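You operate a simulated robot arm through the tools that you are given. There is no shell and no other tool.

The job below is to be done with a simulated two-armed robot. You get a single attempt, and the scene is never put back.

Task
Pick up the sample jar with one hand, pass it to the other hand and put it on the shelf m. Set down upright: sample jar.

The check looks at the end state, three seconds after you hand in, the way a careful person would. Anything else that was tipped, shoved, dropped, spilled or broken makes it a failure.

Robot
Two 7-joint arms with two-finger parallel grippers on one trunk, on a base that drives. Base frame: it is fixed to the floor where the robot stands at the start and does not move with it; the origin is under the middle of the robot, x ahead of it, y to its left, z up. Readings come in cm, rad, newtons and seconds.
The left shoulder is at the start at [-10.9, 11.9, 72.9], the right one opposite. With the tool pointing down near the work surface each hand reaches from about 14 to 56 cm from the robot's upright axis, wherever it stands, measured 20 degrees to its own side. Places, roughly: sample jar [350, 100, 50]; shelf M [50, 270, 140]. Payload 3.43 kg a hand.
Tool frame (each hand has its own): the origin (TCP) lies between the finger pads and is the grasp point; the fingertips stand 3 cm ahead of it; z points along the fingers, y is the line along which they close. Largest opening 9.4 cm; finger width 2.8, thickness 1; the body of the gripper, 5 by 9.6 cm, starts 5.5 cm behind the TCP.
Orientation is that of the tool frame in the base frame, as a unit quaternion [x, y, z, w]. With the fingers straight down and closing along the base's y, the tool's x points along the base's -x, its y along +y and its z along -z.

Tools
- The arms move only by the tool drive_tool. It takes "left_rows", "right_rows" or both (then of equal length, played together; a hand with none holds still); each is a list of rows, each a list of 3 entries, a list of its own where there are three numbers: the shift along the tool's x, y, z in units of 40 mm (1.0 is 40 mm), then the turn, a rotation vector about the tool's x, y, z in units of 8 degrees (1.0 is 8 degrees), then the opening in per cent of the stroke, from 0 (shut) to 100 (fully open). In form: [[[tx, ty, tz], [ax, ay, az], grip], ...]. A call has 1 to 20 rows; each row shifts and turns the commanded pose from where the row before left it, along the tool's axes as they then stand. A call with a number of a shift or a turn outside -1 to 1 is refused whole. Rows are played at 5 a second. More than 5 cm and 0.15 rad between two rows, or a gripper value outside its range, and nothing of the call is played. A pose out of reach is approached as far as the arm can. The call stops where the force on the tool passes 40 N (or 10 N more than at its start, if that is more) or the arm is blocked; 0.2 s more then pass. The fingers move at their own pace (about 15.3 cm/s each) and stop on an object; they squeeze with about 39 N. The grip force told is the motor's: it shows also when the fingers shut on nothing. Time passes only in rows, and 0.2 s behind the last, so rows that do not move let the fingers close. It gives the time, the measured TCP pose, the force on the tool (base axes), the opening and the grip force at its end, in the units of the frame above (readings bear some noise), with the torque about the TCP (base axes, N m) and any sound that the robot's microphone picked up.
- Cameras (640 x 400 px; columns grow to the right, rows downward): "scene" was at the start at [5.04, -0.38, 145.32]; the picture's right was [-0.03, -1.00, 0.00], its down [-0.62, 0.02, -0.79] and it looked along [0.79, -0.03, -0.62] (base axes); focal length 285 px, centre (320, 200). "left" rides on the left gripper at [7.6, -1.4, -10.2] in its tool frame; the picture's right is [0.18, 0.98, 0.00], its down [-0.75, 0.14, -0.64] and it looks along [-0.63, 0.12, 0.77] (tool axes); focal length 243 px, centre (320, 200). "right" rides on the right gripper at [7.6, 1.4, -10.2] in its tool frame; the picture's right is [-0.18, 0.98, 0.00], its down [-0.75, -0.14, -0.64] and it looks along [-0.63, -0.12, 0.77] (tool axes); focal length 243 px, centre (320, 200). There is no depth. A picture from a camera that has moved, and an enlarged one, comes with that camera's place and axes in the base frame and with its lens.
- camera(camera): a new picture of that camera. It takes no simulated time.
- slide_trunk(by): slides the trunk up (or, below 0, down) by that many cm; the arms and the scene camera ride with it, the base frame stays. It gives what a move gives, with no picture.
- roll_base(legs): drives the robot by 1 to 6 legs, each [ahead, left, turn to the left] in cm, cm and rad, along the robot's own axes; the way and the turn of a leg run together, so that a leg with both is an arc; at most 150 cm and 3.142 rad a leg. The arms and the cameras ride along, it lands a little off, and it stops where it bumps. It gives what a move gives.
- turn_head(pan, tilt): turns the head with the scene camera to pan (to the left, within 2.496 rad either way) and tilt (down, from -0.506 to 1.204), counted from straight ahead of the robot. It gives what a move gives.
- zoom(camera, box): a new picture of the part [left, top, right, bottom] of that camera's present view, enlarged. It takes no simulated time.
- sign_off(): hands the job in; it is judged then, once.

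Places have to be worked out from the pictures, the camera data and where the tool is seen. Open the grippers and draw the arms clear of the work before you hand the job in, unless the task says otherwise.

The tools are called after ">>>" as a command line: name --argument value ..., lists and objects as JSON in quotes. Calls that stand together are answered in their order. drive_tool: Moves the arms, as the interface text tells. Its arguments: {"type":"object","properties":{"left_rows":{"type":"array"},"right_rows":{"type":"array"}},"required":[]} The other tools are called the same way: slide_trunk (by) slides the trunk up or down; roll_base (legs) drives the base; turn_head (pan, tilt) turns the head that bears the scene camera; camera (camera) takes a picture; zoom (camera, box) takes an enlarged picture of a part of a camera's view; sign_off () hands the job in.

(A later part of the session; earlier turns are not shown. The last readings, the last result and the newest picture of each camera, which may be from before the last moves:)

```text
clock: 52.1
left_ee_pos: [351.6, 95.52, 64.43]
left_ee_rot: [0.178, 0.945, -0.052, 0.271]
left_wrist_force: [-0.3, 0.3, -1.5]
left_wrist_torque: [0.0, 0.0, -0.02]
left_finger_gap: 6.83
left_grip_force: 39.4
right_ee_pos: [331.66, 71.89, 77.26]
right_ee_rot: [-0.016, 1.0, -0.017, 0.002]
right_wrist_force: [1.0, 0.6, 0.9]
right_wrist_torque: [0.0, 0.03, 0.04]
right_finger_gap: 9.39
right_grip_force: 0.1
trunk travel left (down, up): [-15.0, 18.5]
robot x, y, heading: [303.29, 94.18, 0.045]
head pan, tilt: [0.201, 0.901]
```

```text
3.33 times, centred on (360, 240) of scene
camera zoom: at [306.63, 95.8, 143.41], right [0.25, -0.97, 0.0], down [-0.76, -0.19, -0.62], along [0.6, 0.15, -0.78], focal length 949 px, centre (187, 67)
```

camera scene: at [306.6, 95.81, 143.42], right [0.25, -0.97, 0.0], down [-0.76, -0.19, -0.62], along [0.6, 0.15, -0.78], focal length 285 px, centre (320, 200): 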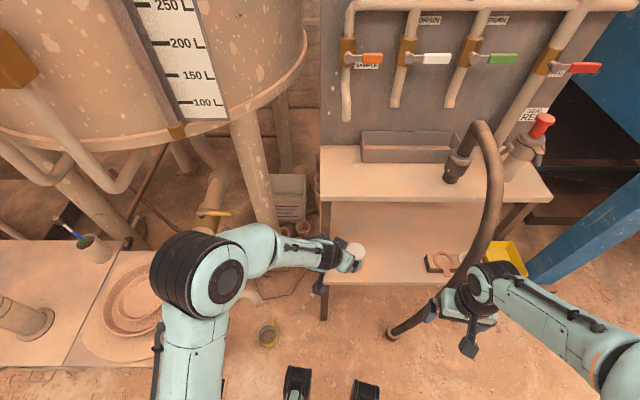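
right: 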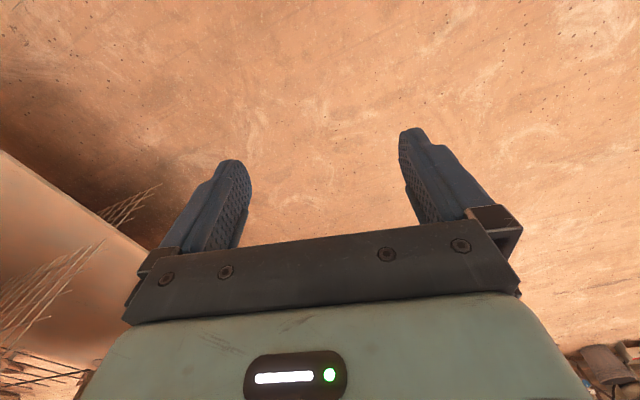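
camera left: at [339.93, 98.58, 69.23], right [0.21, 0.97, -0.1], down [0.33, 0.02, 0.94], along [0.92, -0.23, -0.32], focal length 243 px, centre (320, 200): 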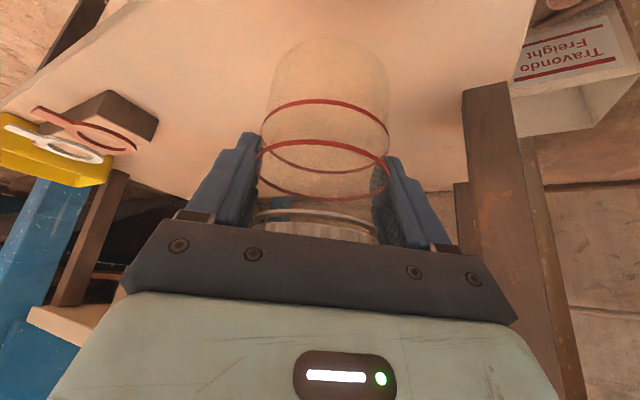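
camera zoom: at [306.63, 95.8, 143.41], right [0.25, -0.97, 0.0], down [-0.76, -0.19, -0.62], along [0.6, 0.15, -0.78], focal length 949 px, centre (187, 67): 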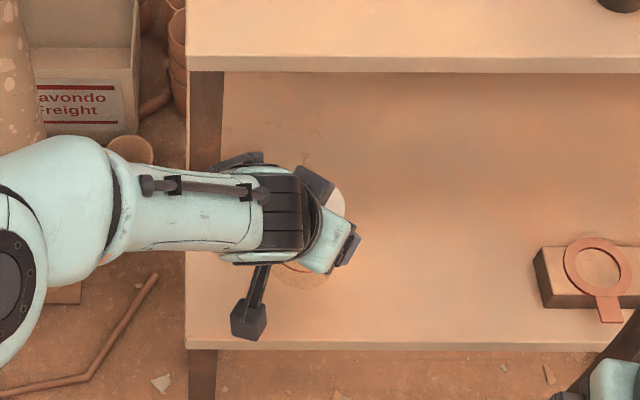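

The jar is lifted cleanly with the lid on. I drive 50 cm straight back into open floor for the handover.

>>> roll_base --legs '[[-50, 0, 0]]'

>>> turn_head --pan 0.0 --tilt 0.9

>>> camera --camera "scene"

>>> camera --camera "left"

```text
clock: 55.0
left_ee_pos: [301.96, 93.08, 64.56]
left_ee_rot: [0.181, 0.944, -0.052, 0.271]
left_wrist_force: [-0.6, -0.3, -2.1]
left_wrist_torque: [0.0, 0.0, -0.02]
left_finger_gap: 6.84
left_grip_force: 39.1
right_ee_pos: [282.12, 69.32, 77.32]
right_ee_rot: [-0.015, 1.0, -0.018, 0.001]
right_wrist_force: [-0.1, 0.0, 0.0]
right_wrist_torque: [0.01, -0.02, -0.02]
right_finger_gap: 9.4
right_grip_force: 0.1
trunk travel left (down, up): [-15.0, 18.5]
robot x, y, heading: [253.51, 91.94, 0.039]
head pan, tilt: [0.201, 0.901]
```

```text
clock: 55.7
left_ee_pos: [302.09, 93.08, 64.37]
left_ee_rot: [0.18, 0.944, -0.052, 0.271]
left_wrist_force: [0.4, 0.0, -2.1]
left_wrist_torque: [0.0, 0.0, 0.02]
left_finger_gap: 6.83
left_grip_force: 38.7
right_ee_pos: [282.05, 69.37, 77.25]
right_ee_rot: [-0.014, 1.0, -0.017, 0.002]
right_wrist_force: [0.0, 0.8, 0.4]
right_wrist_torque: [0.0, 0.01, -0.01]
right_finger_gap: 9.4
right_grip_force: 0.1
trunk travel left (down, up): [-15.0, 18.5]
robot x, y, heading: [253.55, 92.15, 0.045]
head pan, tilt: [0.0, 0.901]
```

```text
taken
camera scene: at [257.27, 92.04, 143.41], right [0.04, -1.0, 0.0], down [-0.78, -0.03, -0.62], along [0.62, 0.03, -0.78], focal length 285 px, centre (320, 200)
```

scene: 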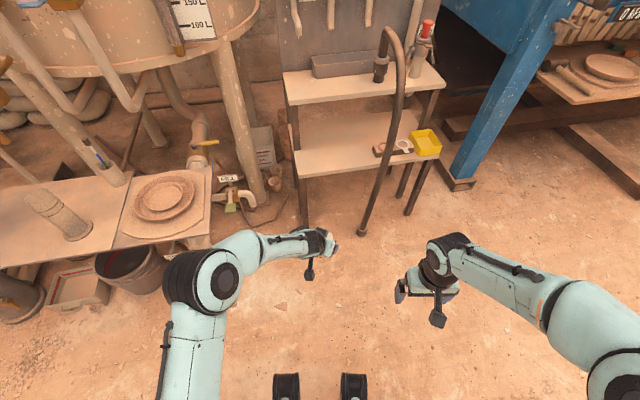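

```text
taken
camera left: at [290.39, 96.14, 69.22], right [0.22, 0.97, -0.1], down [0.33, 0.02, 0.94], along [0.92, -0.24, -0.32], focal length 243 px, centre (320, 200)
```

left: 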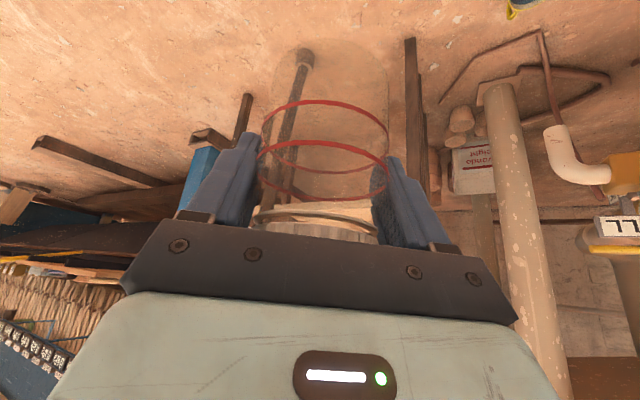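

The robot is clear of the stand with the jar held level. I now raise the left hand about 16 cm and yaw it another 21° to the right about the vertical, so it holds the jar in the middle for the right hand to meet it at a right angle.

>>> drive_tool --left_rows '[[[-0.4, 0, -0.64], [0, 0, 0], 0], [[-0.5, 0, -0.8], [0, 0, 0], 0], [[-0.5, 0, -0.8], [0, 0, 0], 0], [[-0.5, 0, -0.8], [0, 0, 0], 0], [[0, 0, 0], [0.46, 0, 0.743], 0], [[0, 0, 0], [0.46, 0, 0.743], 0], [[0, 0, 0], [0.46, 0, 0.743], 0], [[0, 0, 0], [0, 0, 0], 0]]'

>>> camera --camera "scene"

>>> camera --camera "left"

```text
clock: 57.5
left_ee_pos: [301.94, 93.05, 78.86]
left_ee_rot: [0.349, 0.895, -0.1, 0.258]
left_wrist_force: [-0.4, 0.1, -1.0]
left_wrist_torque: [0.0, 0.01, 0.01]
left_finger_gap: 6.8
left_grip_force: 39.1
right_ee_pos: [282.11, 69.42, 77.19]
right_ee_rot: [-0.014, 1.0, -0.018, 0.001]
right_wrist_force: [-0.2, 0.1, 0.9]
right_wrist_torque: [0.01, 0.03, -0.01]
right_finger_gap: 9.37
right_grip_force: 0.0
trunk travel left (down, up): [-15.0, 18.5]
robot x, y, heading: [253.37, 91.81, 0.043]
head pan, tilt: [0.0, 0.901]
```

```text
taken
camera scene: at [257.26, 92.02, 143.42], right [0.04, -1.0, 0.0], down [-0.78, -0.03, -0.62], along [0.62, 0.03, -0.78], focal length 285 px, centre (320, 200)
```

scene: 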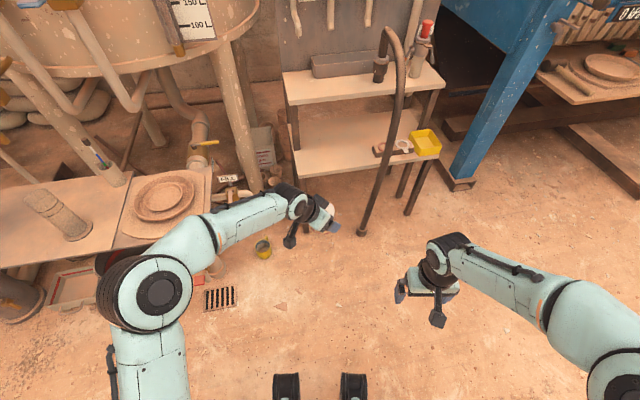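

```text
taken
camera left: at [292.07, 100.09, 83.54], right [0.55, 0.83, -0.1], down [0.32, -0.1, 0.94], along [0.77, -0.55, -0.32], focal length 243 px, centre (320, 200)
```

left: 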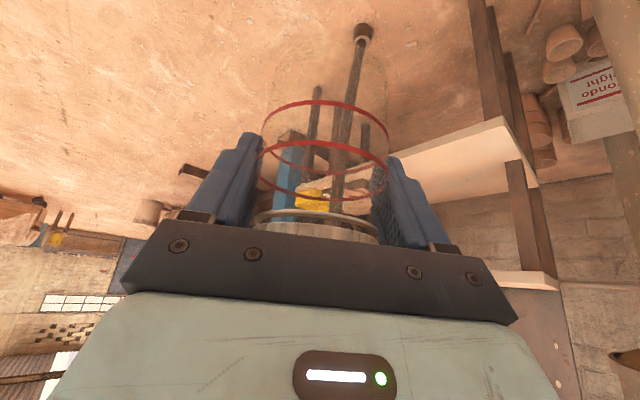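

The jar hangs level in the left hand, its axis about (302.5, 92.5), bottom near z 70. Now I yaw the right hand 45° to the left and bring it to a staging point about 16 cm short of the jar.

>>> drive_tool --right_rows '[[[0, 0, 0], [0, 0, -1], 100], [[0, 0, 0], [0, 0, -1], 100], [[0, 0, 0], [0, 0, -1], 100], [[0, 0, 0], [0, 0, -1], 100], [[0, 0, 0], [0, 0, -1], 100], [[0, 0, 0], [0, 0, -0.7], 100], [[-0.8, 0, 0], [0, 0, 0], 100], [[-0.8, 0, 0], [0, 0, 0], 100], [[-0.8, 0, 0], [0, 0, 0], 100], [[-0.8, 0, 0], [0, 0, 0], 100]]'

>>> camera --camera "scene"

```text
clock: 59.7
left_ee_pos: [301.87, 93.04, 78.9]
left_ee_rot: [0.35, 0.896, -0.099, 0.257]
left_wrist_force: [-0.5, -0.8, -1.2]
left_wrist_torque: [-0.01, 0.03, 0.01]
left_finger_gap: 6.8
left_grip_force: 39.4
right_ee_pos: [290.75, 78.98, 76.93]
right_ee_rot: [-0.4, 0.916, -0.016, -0.006]
right_wrist_force: [-1.0, -0.2, 0.1]
right_wrist_torque: [0.01, 0.01, -0.03]
right_finger_gap: 9.39
right_grip_force: 0.0
trunk travel left (down, up): [-15.0, 18.5]
robot x, y, heading: [253.32, 91.89, 0.044]
head pan, tilt: [0.0, 0.901]
```

```text
taken
camera scene: at [257.3, 92.07, 143.41], right [0.04, -1.0, 0.0], down [-0.78, -0.03, -0.62], along [0.62, 0.03, -0.78], focal length 285 px, centre (320, 200)
```

scene: 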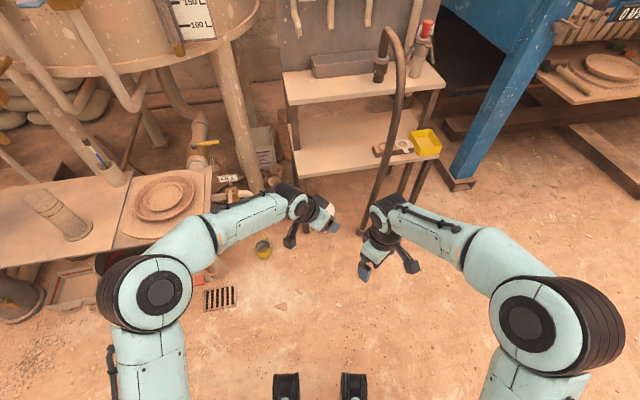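

The right hand stands yawed at 47° as wanted. I now pitch it up 72° in place so its fingers point nearly level toward the jar.

>>> drive_tool --right_rows '[[[0, 0, 0], [0, -1, 0], 100], [[0, 0, 0], [0, -1, 0], 100], [[0, 0, 0], [0, -1, 0], 100], [[0, 0, 0], [0, -1, 0], 100], [[0, 0, 0], [0, -1, 0], 100], [[0, 0, 0], [0, -1, 0], 100], [[0, 0, 0], [0, -1, 0], 100], [[0, 0, 0], [0, -1, 0], 100], [[0, 0, 0], [0, -1, 0], 100]]'

>>> camera --camera "scene"

>>> camera --camera "right"

```text
clock: 61.7
left_ee_pos: [301.81, 93.05, 78.83]
left_ee_rot: [0.348, 0.896, -0.099, 0.257]
left_wrist_force: [0.3, 0.6, -0.7]
left_wrist_torque: [0.03, 0.0, -0.02]
left_finger_gap: 6.78
left_grip_force: 39.4
right_ee_pos: [290.83, 78.64, 77.02]
right_ee_rot: [-0.333, 0.744, 0.222, 0.535]
right_wrist_force: [-0.5, -0.1, -0.3]
right_wrist_torque: [0.0, -0.03, 0.01]
right_finger_gap: 9.39
right_grip_force: 0.1
trunk travel left (down, up): [-15.0, 18.5]
robot x, y, heading: [253.5, 91.76, 0.039]
head pan, tilt: [0.0, 0.901]
```

```text
taken
camera scene: at [257.26, 91.99, 143.41], right [0.04, -1.0, 0.0], down [-0.78, -0.03, -0.62], along [0.62, 0.03, -0.78], focal length 285 px, centre (320, 200)
```

scene: 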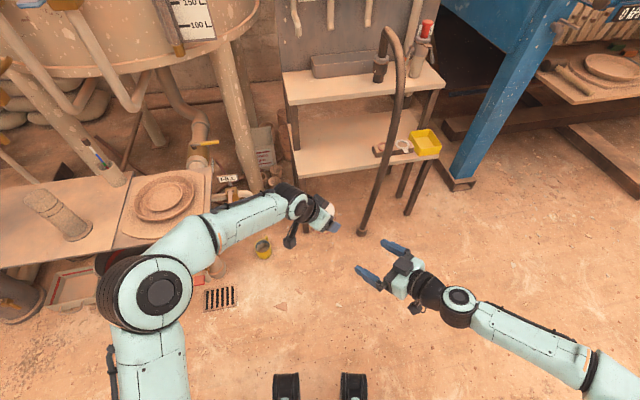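

```text
taken
camera right: at [281.62, 70.8, 73.08], right [-0.68, 0.72, 0.15], down [-0.16, -0.34, 0.93], along [0.71, 0.61, 0.35], focal length 243 px, centre (320, 200)
```

right: 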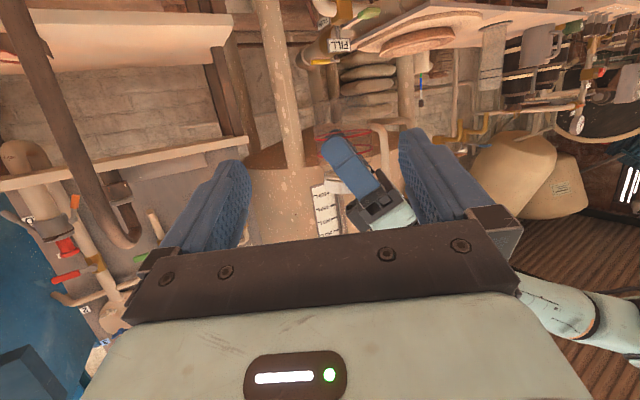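

The right hand points at the held jar with a 19° dip. I enlarge the right camera's view to locate the jar between its fingers.

>>> zoom --camera "right" --box '[240, 80, 440, 230]'

>>> zoom --camera "scene" --box '[270, 170, 430, 310]'

```text
2.67 times, centred on (340, 155) of right
camera zoom: at [281.62, 70.8, 73.08], right [-0.68, 0.72, 0.15], down [-0.16, -0.34, 0.93], along [0.71, 0.61, 0.35], focal length 647 px, centre (267, 320)
```

zoom: 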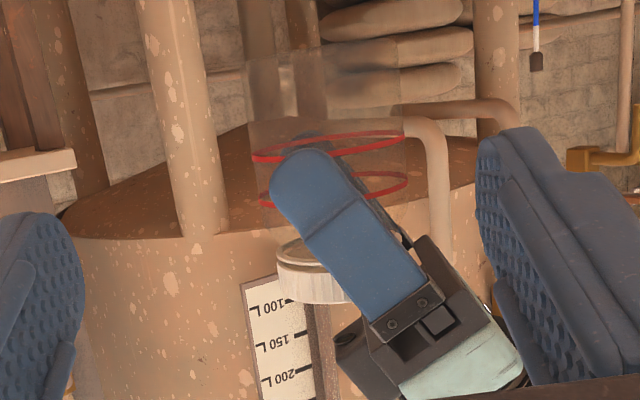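

```text
2.86 times, centred on (350, 240) of scene
camera zoom: at [257.26, 91.99, 143.41], right [0.04, -1.0, 0.0], down [-0.78, -0.03, -0.62], along [0.62, 0.03, -0.78], focal length 813 px, centre (234, 86)
```

zoom: 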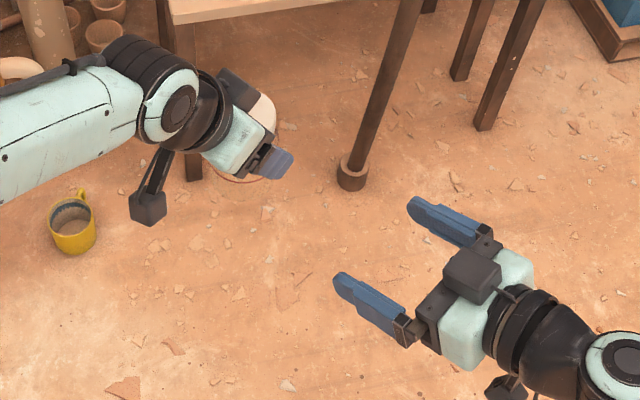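

I need the jar's lower edge precisely; I'll enlarge further around the jar in the right camera.

>>> zoom --camera "right" --box '[295, 70, 395, 200]'

>>> zoom --camera "left" --box '[220, 20, 430, 250]'

```text
3.08 times, centred on (345, 135) of right
camera zoom: at [281.62, 70.8, 73.08], right [-0.68, 0.72, 0.15], down [-0.16, -0.34, 0.93], along [0.71, 0.61, 0.35], focal length 746 px, centre (243, 400)
```

zoom: 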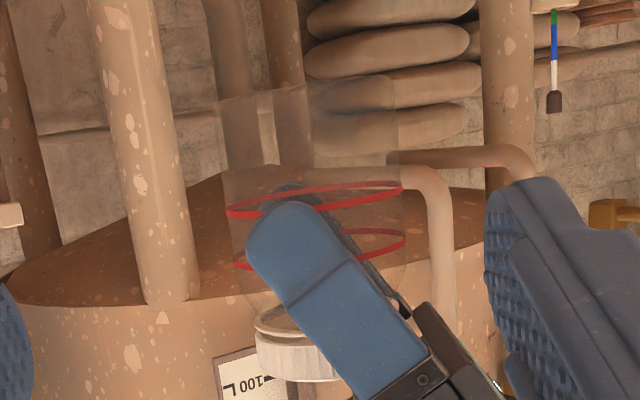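

```text
1.74 times, centred on (325, 135) of left
camera zoom: at [292.07, 100.05, 83.54], right [0.55, 0.83, -0.1], down [0.32, -0.1, 0.94], along [0.77, -0.55, -0.32], focal length 422 px, centre (311, 313)
```

zoom: 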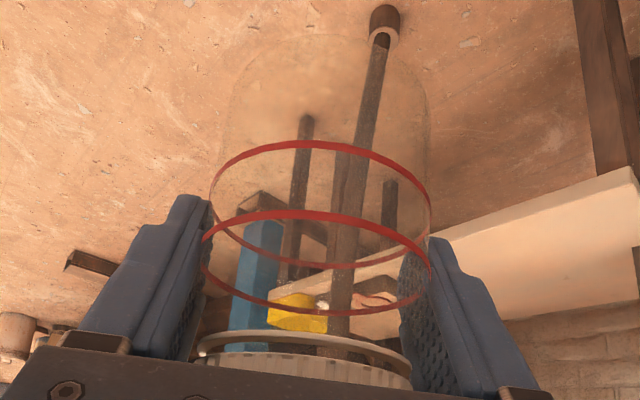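

The jar's bottom is about 6.6 cm below the left TCP (z≈72.2), its axis near (301.8, 93.1). I align the right hand sideways and in height (TCP z 75.8), then come 9 cm closer horizontally and check.

>>> drive_tool --right_rows '[[[0.27, 0.4875, 0.1125], [0, 0, 0], 100], [[-0.247, -0.007, 0.708], [0, 0, 0], 100], [[-0.247, -0.007, 0.708], [0, 0, 0], 100], [[-0.247, -0.007, 0.708], [0, 0, 0], 100], [[0, 0, 0], [0, 0, 0], 100]]'

>>> camera --camera "right"

>>> zoom --camera "scene" --box '[270, 170, 430, 310]'

```text
clock: 62.9
left_ee_pos: [301.93, 92.98, 78.75]
left_ee_rot: [0.349, 0.896, -0.1, 0.258]
left_wrist_force: [-0.1, 1.1, -1.8]
left_wrist_torque: [0.0, -0.01, -0.03]
left_finger_gap: 6.8
left_grip_force: 39.3
right_ee_pos: [295.81, 86.72, 75.65]
right_ee_rot: [-0.334, 0.744, 0.223, 0.534]
right_wrist_force: [-0.3, -0.3, -1.2]
right_wrist_torque: [0.01, 0.01, 0.0]
right_finger_gap: 9.4
right_grip_force: 0.1
trunk travel left (down, up): [-15.0, 18.5]
robot x, y, heading: [253.17, 91.81, 0.043]
head pan, tilt: [0.0, 0.901]
```

```text
taken
camera right: at [286.72, 78.67, 71.73], right [-0.68, 0.72, 0.15], down [-0.16, -0.34, 0.93], along [0.71, 0.61, 0.34], focal length 243 px, centre (320, 200)
```

right: 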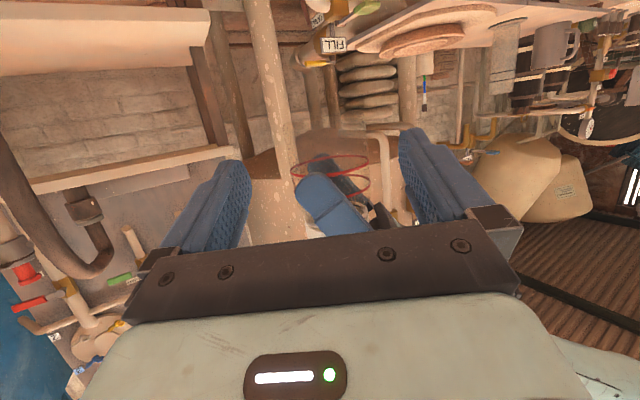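

```text
2.86 times, centred on (350, 240) of scene
camera zoom: at [257.25, 92.02, 143.42], right [0.04, -1.0, 0.0], down [-0.78, -0.03, -0.62], along [0.62, 0.03, -0.78], focal length 813 px, centre (234, 86)
```

zoom: 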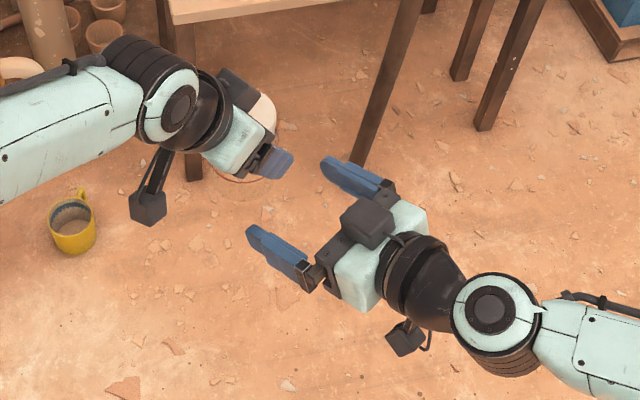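

By the readings the jar is centred ahead of the right fingers, 8.8 cm in front of the TCP. I enlarge the right view to confirm.

>>> zoom --camera "right" --box '[240, 90, 420, 240]'

```text
2.67 times, centred on (330, 165) of right
camera zoom: at [286.72, 78.67, 71.73], right [-0.68, 0.72, 0.15], down [-0.16, -0.34, 0.93], along [0.71, 0.61, 0.34], focal length 647 px, centre (293, 293)
```

zoom: 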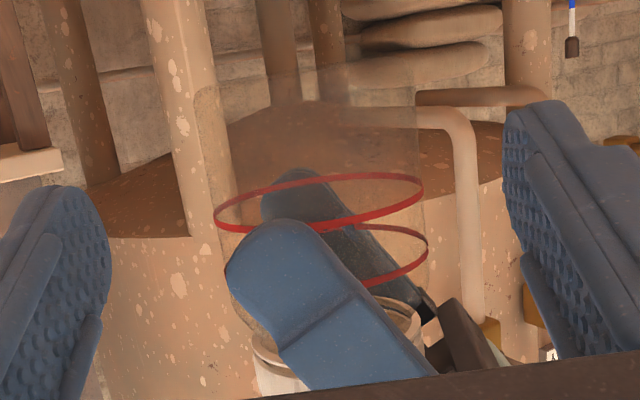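

The jar axis measures (301.8, 93.2) with its bottom at z≈72.6, right on the fingers' mid-line. I raise the right hand 4 mm and advance 5.5 cm, then check clearances.

>>> drive_tool --right_rows '[[[-0.094, 0.015, -0.033], [0, 0, 0], 100], [[-0.15, -0.004, 0.433], [0, 0, 0], 100], [[-0.15, -0.004, 0.433], [0, 0, 0], 100], [[-0.15, -0.004, 0.433], [0, 0, 0], 100], [[0, 0, 0], [0, 0, 0], 100]]'

>>> camera --camera "right"

>>> zoom --camera "scene" --box '[270, 170, 430, 310]'

>>> camera --camera "left"

```text
clock: 64.1
left_ee_pos: [301.81, 93.08, 78.77]
left_ee_rot: [0.349, 0.896, -0.099, 0.257]
left_wrist_force: [-0.6, 0.7, -0.6]
left_wrist_torque: [-0.02, -0.03, 0.01]
left_finger_gap: 6.76
left_grip_force: 39.4
right_ee_pos: [299.44, 90.83, 75.97]
right_ee_rot: [-0.333, 0.745, 0.222, 0.534]
right_wrist_force: [-0.4, 1.0, 0.2]
right_wrist_torque: [-0.02, -0.02, -0.02]
right_finger_gap: 9.39
right_grip_force: 0.0
trunk travel left (down, up): [-15.0, 18.5]
robot x, y, heading: [253.25, 91.92, 0.044]
head pan, tilt: [0.0, 0.901]
```

```text
taken
camera right: at [290.3, 82.84, 72.15], right [-0.68, 0.72, 0.15], down [-0.16, -0.34, 0.93], along [0.71, 0.61, 0.34], focal length 243 px, centre (320, 200)
```

right: 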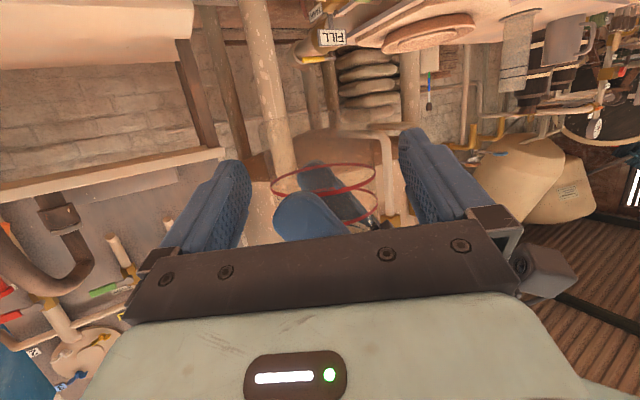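

```text
2.86 times, centred on (350, 240) of scene
camera zoom: at [257.26, 92.02, 143.41], right [0.04, -1.0, 0.0], down [-0.78, -0.03, -0.62], along [0.62, 0.03, -0.78], focal length 813 px, centre (234, 86)
```

zoom: 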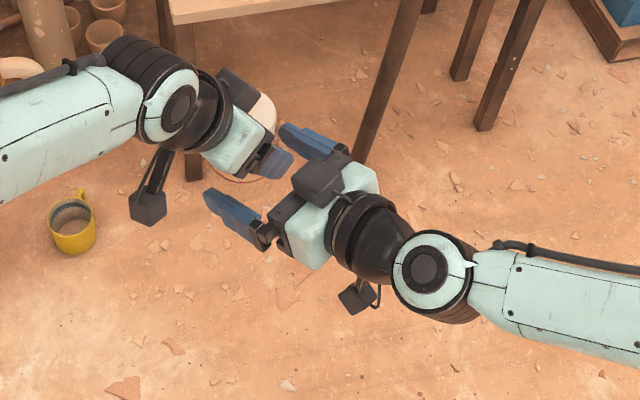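

```text
taken
camera left: at [292.07, 100.07, 83.54], right [0.55, 0.83, -0.1], down [0.31, -0.1, 0.94], along [0.77, -0.55, -0.32], focal length 243 px, centre (320, 200)
```

left: 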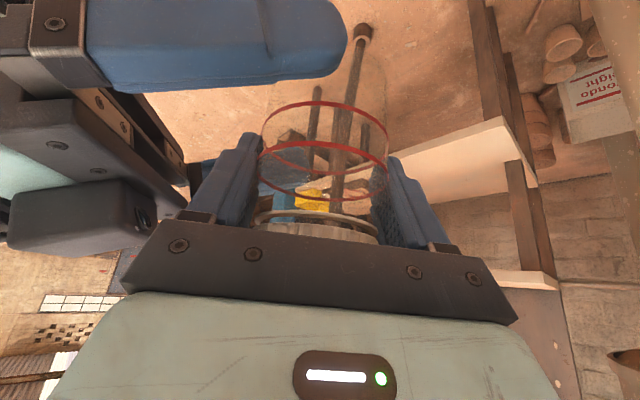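

A dark housing on top of the right gripper is close to the left finger's outside. I enlarge the scene and left views around the gap before moving further.

>>> zoom --camera "scene" --box '[315, 190, 385, 260]'

>>> zoom --camera "left" --box '[0, 100, 280, 290]'

```text
5.71 times, centred on (350, 225) of scene
camera zoom: at [257.26, 92.02, 143.41], right [0.04, -1.0, 0.0], down [-0.78, -0.03, -0.62], along [0.62, 0.03, -0.78], focal length 1626 px, centre (149, 57)
```

zoom: 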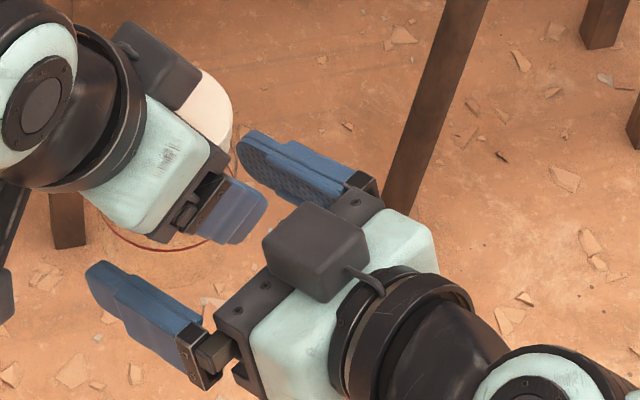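

```text
2.11 times, centred on (140, 195) of left
camera zoom: at [292.07, 100.07, 83.54], right [0.55, 0.83, -0.1], down [0.31, -0.1, 0.94], along [0.77, -0.55, -0.32], focal length 511 px, centre (699, 210)
```

zoom: 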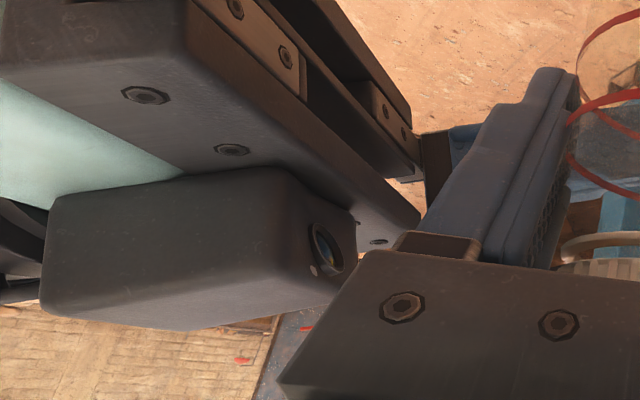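

The right gripper's top housing would come too close to the left gripper at this dip, so I flatten the right hand's pitch by 12° in place, raise it 8 mm, and check.

>>> drive_tool --right_rows '[[[0, 0, 0], [0, -0.75, 0], 100], [[0, 0, 0], [0, -0.75, 0], 100], [[-0.198, 0, -0.025], [0, 0, 0], 100], [[0, 0, 0], [0, 0, 0], 100]]'

>>> camera --camera "right"

>>> zoom --camera "scene" --box '[315, 190, 385, 260]'

>>> zoom --camera "left" --box '[0, 0, 400, 290]'

```text
clock: 65.1
left_ee_pos: [301.72, 93.15, 78.74]
left_ee_rot: [0.349, 0.896, -0.099, 0.257]
left_wrist_force: [0.1, 1.1, -1.2]
left_wrist_torque: [0.02, -0.01, 0.01]
left_finger_gap: 6.79
left_grip_force: 39.1
right_ee_pos: [299.23, 90.8, 76.92]
right_ee_rot: [-0.309, 0.685, 0.256, 0.608]
right_wrist_force: [0.5, 0.7, 0.3]
right_wrist_torque: [-0.01, 0.01, 0.03]
right_finger_gap: 9.41
right_grip_force: 0.2
trunk travel left (down, up): [-15.0, 18.5]
robot x, y, heading: [253.43, 91.96, 0.048]
head pan, tilt: [0.0, 0.901]
```

```text
taken
camera right: at [290.91, 83.58, 70.53], right [-0.71, 0.69, 0.16], down [-0.28, -0.48, 0.83], along [0.65, 0.55, 0.53], focal length 243 px, centre (320, 200)
```

right: 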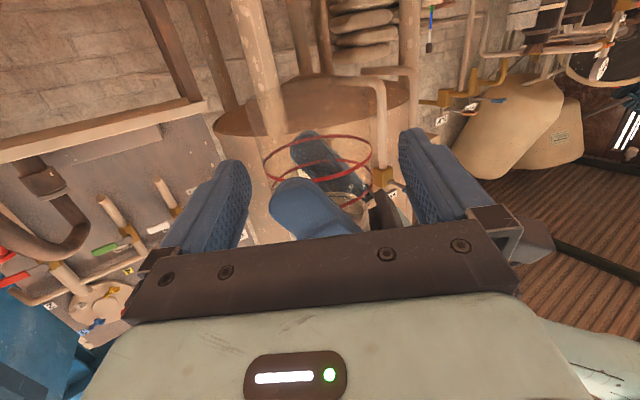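

```text
5.71 times, centred on (350, 225) of scene
camera zoom: at [257.27, 92.03, 143.41], right [0.04, -1.0, 0.0], down [-0.78, -0.03, -0.62], along [0.62, 0.03, -0.78], focal length 1626 px, centre (149, 57)
```

zoom: 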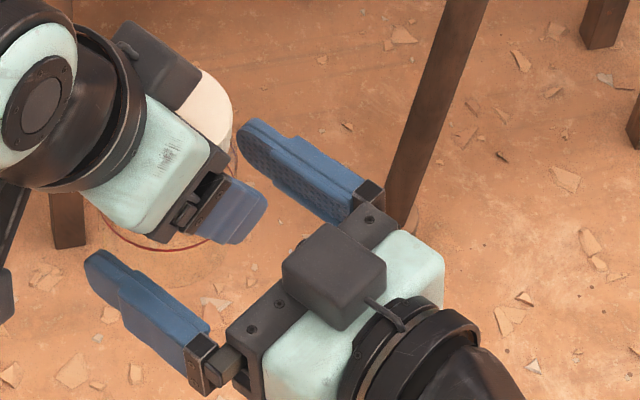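

```text
1.38 times, centred on (200, 145) of left
camera zoom: at [292.08, 100.08, 83.54], right [0.55, 0.83, -0.1], down [0.31, -0.1, 0.94], along [0.77, -0.55, -0.32], focal length 335 px, centre (486, 276)
```

zoom: 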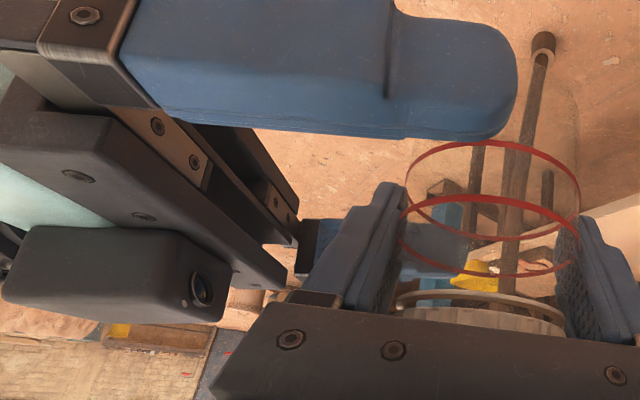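

The gap is now ample. The jar axis is 3.5 cm ahead and 0.3 cm to one side; I correct that and advance 2.4 cm, so the right pads straddle the lower half of the jar.

>>> drive_tool --right_rows '[[[-0.039, -0.034, 0.2975], [0, 0, 0], 100], [[-0.039, -0.034, 0.2975], [0, 0, 0], 100], [[0, 0, 0], [0, 0, 0], 100]]'

>>> camera --camera "right"

>>> zoom --camera "scene" --box '[315, 190, 385, 260]'

>>> zoom --camera "left" --box '[0, 0, 400, 290]'

```text
clock: 65.9
left_ee_pos: [301.78, 93.14, 78.75]
left_ee_rot: [0.348, 0.896, -0.099, 0.257]
left_wrist_force: [0.3, 0.2, -0.9]
left_wrist_torque: [0.03, 0.02, 0.04]
left_finger_gap: 6.78
left_grip_force: 39.3
right_ee_pos: [301.35, 92.42, 76.84]
right_ee_rot: [-0.308, 0.685, 0.255, 0.609]
right_wrist_force: [-1.0, 0.1, -0.6]
right_wrist_torque: [0.0, -0.01, -0.01]
right_finger_gap: 9.4
right_grip_force: 0.1
trunk travel left (down, up): [-15.0, 18.5]
robot x, y, heading: [253.19, 91.71, 0.042]
head pan, tilt: [0.0, 0.901]
```

```text
taken
camera right: at [292.85, 85.07, 70.51], right [-0.71, 0.69, 0.16], down [-0.28, -0.48, 0.83], along [0.65, 0.55, 0.53], focal length 243 px, centre (320, 200)
```

right: 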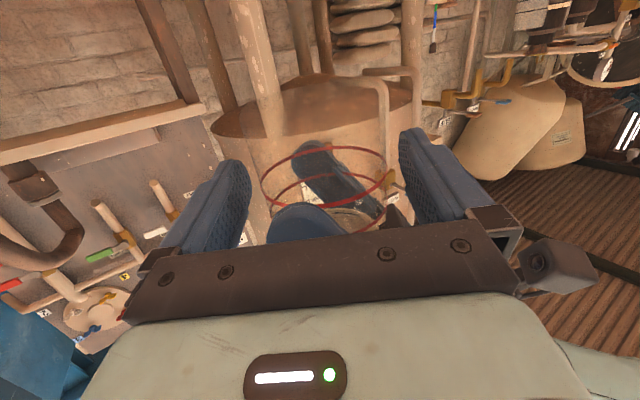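

```text
5.71 times, centred on (350, 225) of scene
camera zoom: at [257.26, 92.03, 143.41], right [0.04, -1.0, 0.0], down [-0.78, -0.03, -0.62], along [0.62, 0.03, -0.78], focal length 1626 px, centre (149, 57)
```

zoom: 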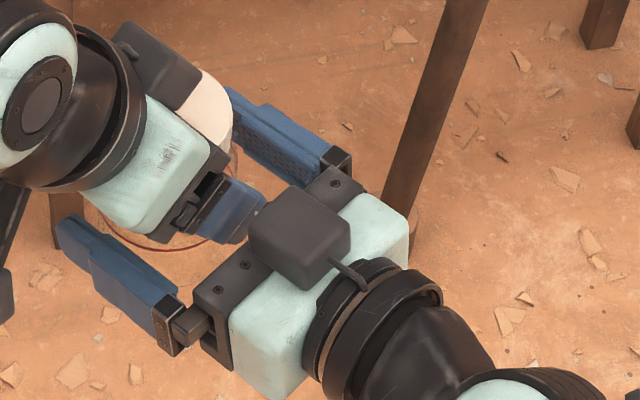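

```text
1.38 times, centred on (200, 145) of left
camera zoom: at [292.07, 100.08, 83.54], right [0.55, 0.83, -0.1], down [0.31, -0.1, 0.94], along [0.77, -0.55, -0.32], focal length 335 px, centre (486, 276)
```

zoom: 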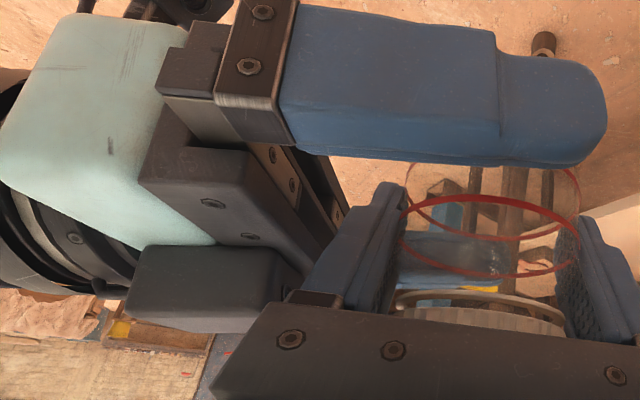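

Both hands are clear of each other and the jar sits centrally in the right fingers. I close the right fingers nearly to the jar first.

>>> drive_tool --right_rows '[[[0, 0, 0], [0, 0, 0], 88], [[0, 0, 0], [0, 0, 0], 79], [[0, 0, 0], [0, 0, 0], 77], [[0, 0, 0], [0, 0, 0], 77]]'

>>> camera --camera "right"

>>> zoom --camera "scene" --box '[315, 190, 385, 260]'

>>> zoom --camera "left" --box '[0, 0, 400, 290]'

```text
clock: 66.9
left_ee_pos: [301.78, 93.03, 78.83]
left_ee_rot: [0.348, 0.896, -0.098, 0.258]
left_wrist_force: [0.3, -0.5, -1.1]
left_wrist_torque: [0.02, 0.0, 0.0]
left_finger_gap: 6.76
left_grip_force: 38.9
right_ee_pos: [301.21, 92.34, 76.88]
right_ee_rot: [-0.308, 0.684, 0.257, 0.61]
right_wrist_force: [-0.5, 1.1, -0.8]
right_wrist_torque: [-0.01, 0.0, 0.0]
right_finger_gap: 7.28
right_grip_force: 0.3
trunk travel left (down, up): [-15.0, 18.5]
robot x, y, heading: [253.43, 92.14, 0.046]
head pan, tilt: [0.0, 0.901]
```

```text
taken
camera right: at [292.83, 85.08, 70.51], right [-0.71, 0.69, 0.16], down [-0.28, -0.48, 0.83], along [0.65, 0.55, 0.53], focal length 243 px, centre (320, 200)
```

right: 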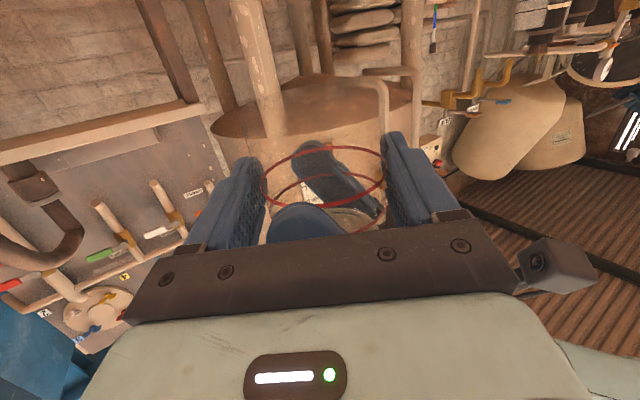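

```text
5.71 times, centred on (350, 225) of scene
camera zoom: at [257.27, 92.04, 143.41], right [0.04, -1.0, 0.0], down [-0.78, -0.03, -0.62], along [0.62, 0.03, -0.78], focal length 1626 px, centre (149, 57)
```

zoom: 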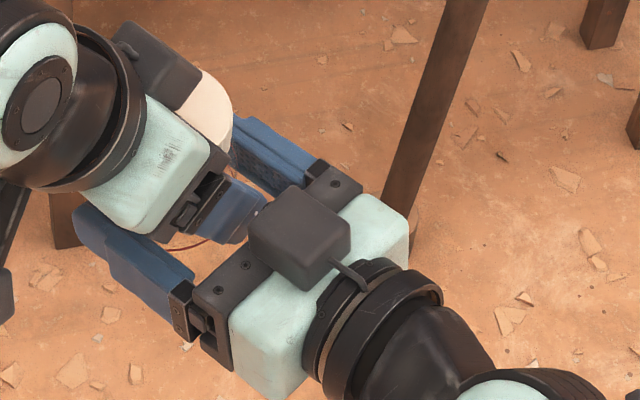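

```text
1.38 times, centred on (200, 145) of left
camera zoom: at [292.07, 100.08, 83.54], right [0.55, 0.83, -0.1], down [0.31, -0.1, 0.94], along [0.77, -0.55, -0.32], focal length 335 px, centre (486, 276)
```

zoom: 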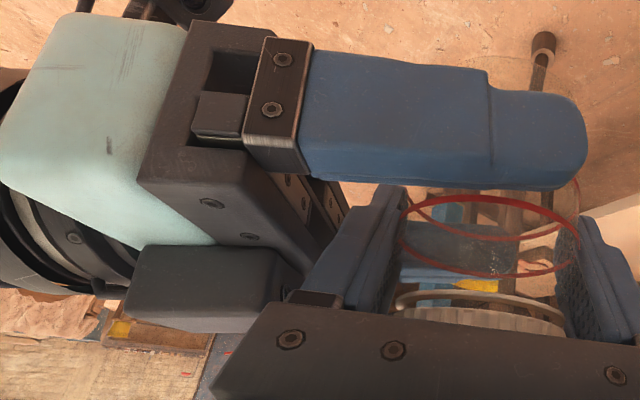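

Nearly closed at 7.3 cm with the jar centred and no forces. I close the right fingers fully onto the jar.

>>> drive_tool --right_rows '[[[0, 0, 0], [0, 0, 0], 73], [[0, 0, 0], [0, 0, 0], 70], [[0, 0, 0], [0, 0, 0], 0], [[0, 0, 0], [0, 0, 0], 0], [[0, 0, 0], [0, 0, 0], 0]]'

>>> camera --camera "right"

```text
clock: 68.1
left_ee_pos: [301.93, 93.01, 78.9]
left_ee_rot: [0.349, 0.895, -0.099, 0.258]
left_wrist_force: [10.4, -5.9, -4.1]
left_wrist_torque: [-0.09, -0.2, 0.08]
left_finger_gap: 6.78
left_grip_force: 39.1
right_ee_pos: [301.1, 92.39, 76.87]
right_ee_rot: [-0.308, 0.685, 0.256, 0.609]
right_wrist_force: [-9.6, 6.6, 2.3]
right_wrist_torque: [-0.03, -0.06, 0.02]
right_finger_gap: 6.8
right_grip_force: 39.6
trunk travel left (down, up): [-15.0, 18.5]
robot x, y, heading: [253.35, 91.61, 0.039]
head pan, tilt: [0.0, 0.901]
```

```text
taken
camera right: at [292.78, 85.14, 70.52], right [-0.71, 0.69, 0.16], down [-0.28, -0.48, 0.83], along [0.65, 0.55, 0.53], focal length 243 px, centre (320, 200)
```

right: 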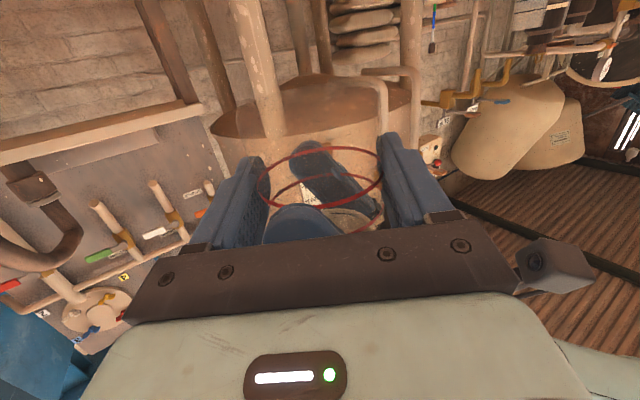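

Both hands hold the jar (6.78 and 6.80 cm); about 11 N cross-load shows a 1 mm misfit. I let the right hand give 1 mm sideways, and then open the left fingers only slightly (to ~7.5 cm), since the right palm is near one of them.

>>> drive_tool --right_rows '[[[0, 0.025, 0], [0, 0, 0], 0], [[0, 0, 0], [0, 0, 0], 0]]'

>>> drive_tool --left_rows '[[[0, 0, 0], [0, 0, 0], 74], [[0, 0, 0], [0, 0, 0], 77], [[0, 0, 0], [0, 0, 0], 80], [[0, 0, 0], [0, 0, 0], 80]]'

>>> camera --camera "right"

>>> zoom --camera "left" --box '[100, 0, 500, 290]'

```text
clock: 68.7
left_ee_pos: [301.78, 93.06, 78.73]
left_ee_rot: [0.349, 0.895, -0.1, 0.257]
left_wrist_force: [5.7, -5.6, -3.5]
left_wrist_torque: [-0.19, -0.31, 0.05]
left_finger_gap: 6.74
left_grip_force: 39.4
right_ee_pos: [301.23, 92.48, 76.81]
right_ee_rot: [-0.308, 0.685, 0.256, 0.608]
right_wrist_force: [-7.1, 5.7, 1.4]
right_wrist_torque: [0.02, 0.15, 0.07]
right_finger_gap: 6.84
right_grip_force: 39.3
trunk travel left (down, up): [-15.0, 18.5]
robot x, y, heading: [253.26, 91.96, 0.039]
head pan, tilt: [0.0, 0.901]
```

```text
clock: 69.7
left_ee_pos: [301.89, 93.19, 78.67]
left_ee_rot: [0.349, 0.896, -0.099, 0.257]
left_wrist_force: [-0.6, 1.1, -0.3]
left_wrist_torque: [-0.01, -0.01, -0.01]
left_finger_gap: 7.49
left_grip_force: 0.2
right_ee_pos: [301.04, 92.27, 76.91]
right_ee_rot: [-0.309, 0.685, 0.256, 0.608]
right_wrist_force: [0.3, -0.4, 0.2]
right_wrist_torque: [0.01, 0.0, 0.0]
right_finger_gap: 6.82
right_grip_force: 38.6
trunk travel left (down, up): [-15.0, 18.5]
robot x, y, heading: [253.57, 92.28, 0.041]
head pan, tilt: [0.0, 0.901]
```

```text
taken
camera right: at [292.75, 85.13, 70.52], right [-0.71, 0.69, 0.16], down [-0.28, -0.48, 0.83], along [0.65, 0.55, 0.53], focal length 243 px, centre (320, 200)
```

right: 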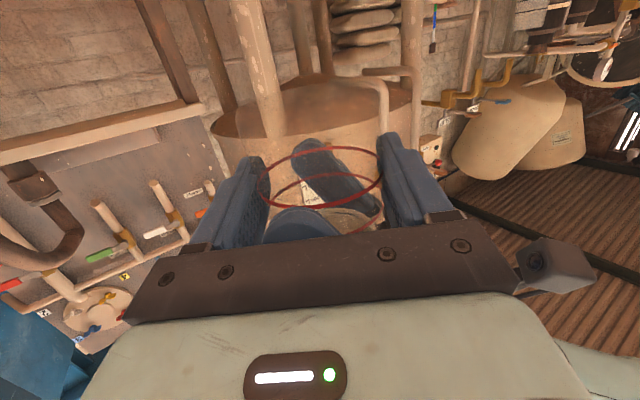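

```text
1.38 times, centred on (300, 145) of left
camera zoom: at [292.08, 100.09, 83.54], right [0.55, 0.83, -0.1], down [0.31, -0.1, 0.94], along [0.77, -0.55, -0.32], focal length 335 px, centre (348, 276)
```

zoom: 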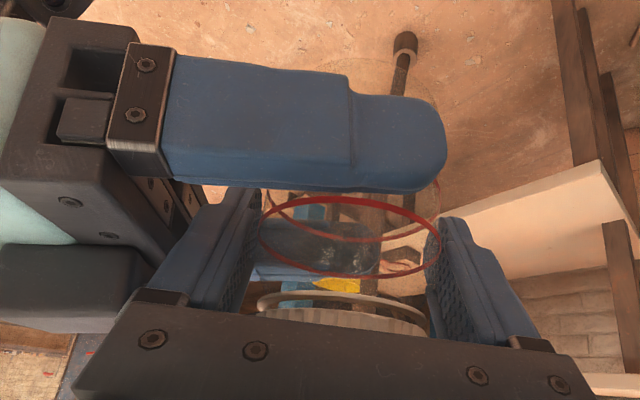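

The left fingers are free and the right hand carries the jar (no cross-load). I centre the left hand by 1.5 mm, open a touch more, and back it out slowly along its own approach line.

>>> drive_tool --left_rows '[[[0, 0.04, 0], [0, 0, 0], 83], [[0, 0, -0.2], [0, 0, 0], 83], [[0, 0, -0.25], [0, 0, 0], 83], [[0, 0, -0.25], [0, 0, 0], 83], [[0, 0, 0], [0, 0, 0], 83]]'

>>> zoom --camera "left" --box '[100, 0, 500, 290]'

>>> zoom --camera "scene" --box '[300, 180, 400, 270]'

```text
clock: 70.9
left_ee_pos: [301.03, 94.17, 81.08]
left_ee_rot: [0.35, 0.895, -0.1, 0.258]
left_wrist_force: [-0.3, 0.2, 0.4]
left_wrist_torque: [0.01, -0.01, 0.0]
left_finger_gap: 7.79
left_grip_force: 0.0
right_ee_pos: [301.14, 92.46, 76.89]
right_ee_rot: [-0.309, 0.684, 0.257, 0.609]
right_wrist_force: [-0.9, 1.0, 0.4]
right_wrist_torque: [-0.03, -0.01, 0.01]
right_finger_gap: 6.79
right_grip_force: 39.3
trunk travel left (down, up): [-15.0, 18.5]
robot x, y, heading: [253.32, 91.89, 0.034]
head pan, tilt: [0.0, 0.901]
```

```text
1.38 times, centred on (300, 145) of left
camera zoom: at [291.25, 101.2, 85.85], right [0.55, 0.83, -0.1], down [0.31, -0.1, 0.94], along [0.77, -0.55, -0.32], focal length 335 px, centre (348, 276)
```

zoom: 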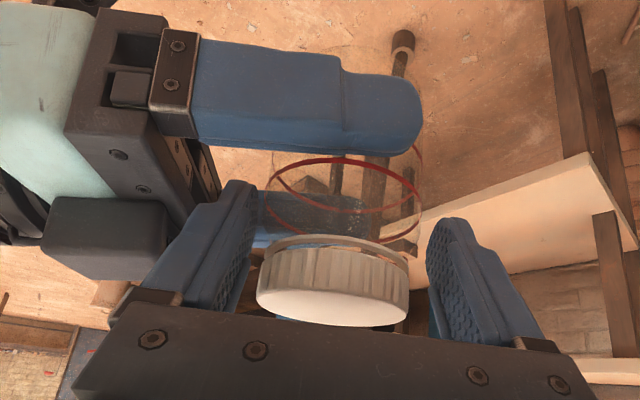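

```text
4.44 times, centred on (350, 225) of scene
camera zoom: at [257.27, 92.03, 143.41], right [0.04, -1.0, 0.0], down [-0.78, -0.03, -0.62], along [0.62, 0.03, -0.78], focal length 1265 px, centre (187, 89)
```

zoom: 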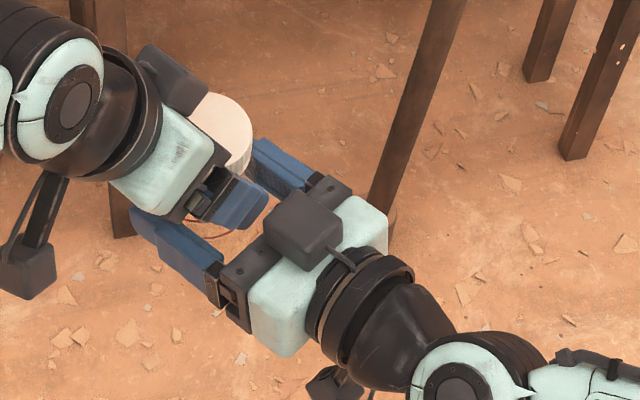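

The left hand is sliding off cleanly with clearance on both sides. I continue backing it out 14 cm further.

>>> drive_tool --left_rows '[[[0, 0, -0.5], [0, 0, 0], 83], [[0, 0, -0.75], [0, 0, 0], 83], [[0, 0, -0.75], [0, 0, 0], 83], [[0, 0, -0.75], [0, 0, 0], 90], [[0, 0, -0.75], [0, 0, 0], 100]]'

>>> camera --camera "scene"

>>> camera --camera "left"

>>> camera --camera "right"

```text
clock: 72.1
left_ee_pos: [295.47, 99.32, 92.88]
left_ee_rot: [0.349, 0.896, -0.099, 0.257]
left_wrist_force: [-0.2, 0.1, -0.4]
left_wrist_torque: [0.02, -0.01, -0.02]
left_finger_gap: 9.4
left_grip_force: 0.1
right_ee_pos: [301.05, 92.33, 76.86]
right_ee_rot: [-0.309, 0.685, 0.255, 0.608]
right_wrist_force: [-0.7, -1.1, -0.4]
right_wrist_torque: [-0.06, 0.01, -0.01]
right_finger_gap: 6.77
right_grip_force: 39.0
trunk travel left (down, up): [-15.0, 18.5]
robot x, y, heading: [252.75, 91.94, 0.039]
head pan, tilt: [0.0, 0.901]
```

```text
taken
camera scene: at [257.22, 92.04, 143.42], right [0.04, -1.0, 0.0], down [-0.78, -0.03, -0.62], along [0.62, 0.03, -0.78], focal length 285 px, centre (320, 200)
```

scene: 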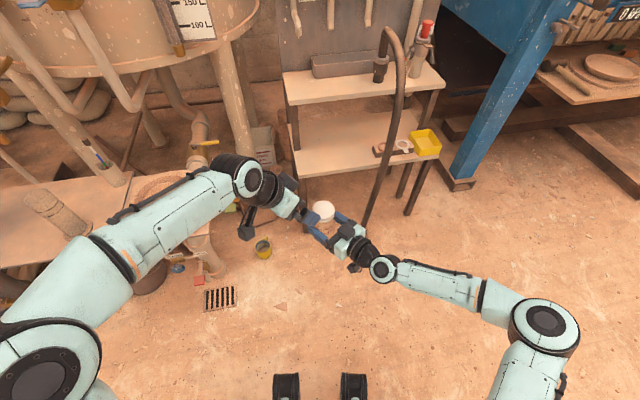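

```text
taken
camera left: at [285.74, 106.35, 97.64], right [0.55, 0.83, -0.1], down [0.32, -0.1, 0.94], along [0.77, -0.55, -0.32], focal length 243 px, centre (320, 200)
```

left: 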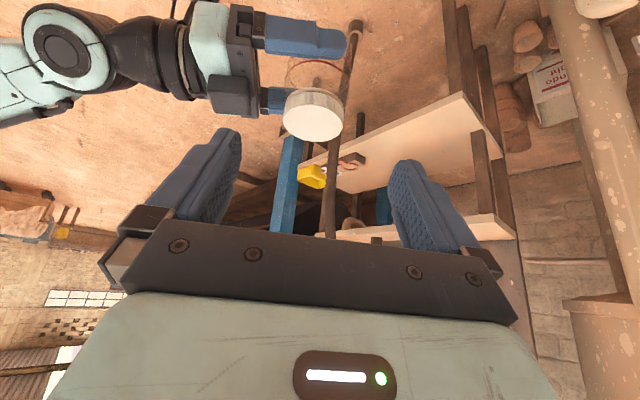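

```text
taken
camera right: at [292.72, 85.13, 70.54], right [-0.71, 0.69, 0.16], down [-0.28, -0.48, 0.83], along [0.65, 0.55, 0.53], focal length 243 px, centre (320, 200)
```

right: 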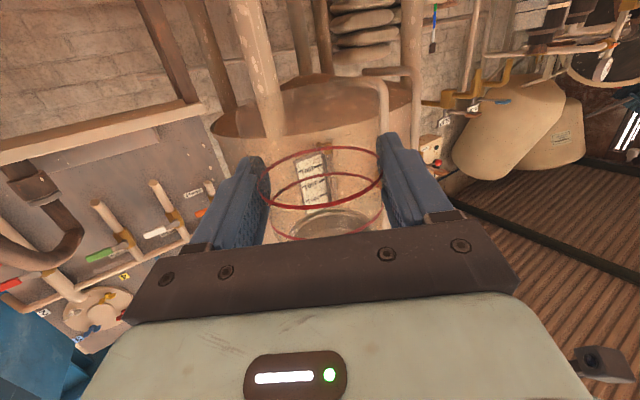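

The right hand alone now holds the jar upright. I withdraw the left hand back and outward and turn it to point straight down again for travel.

>>> drive_tool --left_rows '[[[0.715, 0.035, -0.45], [0, 0, 0], 100], [[0.715, 0.035, -0.45], [0, 0, 0], 100], [[0.715, 0.035, -0.45], [0, 0, 0], 100], [[0.715, 0.035, -0.45], [0, 0, 0], 100], [[0, 0, 0], [0, 1, 0], 100], [[0, 0, 0], [0, 1, 0], 100], [[0, 0, 0], [0, 1, 0], 100], [[0, 0, 0], [0, 1, 0], 100], [[0, 0, 0], [0, 0, -1], 100], [[0, 0, 0], [0, 0, -1], 100], [[0, 0, 0], [0, 0, -1], 100], [[0, 0, 0], [0, 0, -1], 100], [[0, 0, 0], [0, 0, -1], 100], [[0, 0, 0], [0, 0, -0.6], 100]]'

>>> camera --camera "scene"

```text
clock: 75.1
left_ee_pos: [286.05, 108.75, 93.12]
left_ee_rot: [-0.02, 1.0, 0.0, 0.0]
left_wrist_force: [1.0, 0.1, 0.2]
left_wrist_torque: [0.01, -0.01, 0.01]
left_finger_gap: 9.42
left_grip_force: 0.0
right_ee_pos: [301.13, 92.36, 76.84]
right_ee_rot: [-0.308, 0.685, 0.255, 0.609]
right_wrist_force: [0.3, 0.4, -0.5]
right_wrist_torque: [-0.02, 0.0, 0.01]
right_finger_gap: 6.82
right_grip_force: 39.5
trunk travel left (down, up): [-15.0, 18.5]
robot x, y, heading: [253.22, 92.27, 0.04]
head pan, tilt: [0.0, 0.901]
```

```text
taken
camera scene: at [257.27, 92.03, 143.41], right [0.04, -1.0, 0.0], down [-0.78, -0.03, -0.62], along [0.62, 0.03, -0.78], focal length 285 px, centre (320, 200)
```

scene: 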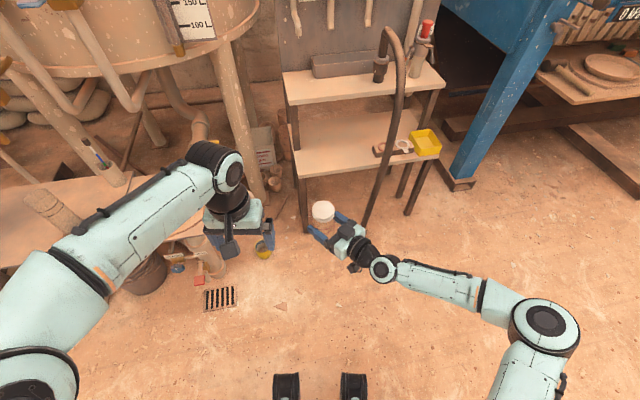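

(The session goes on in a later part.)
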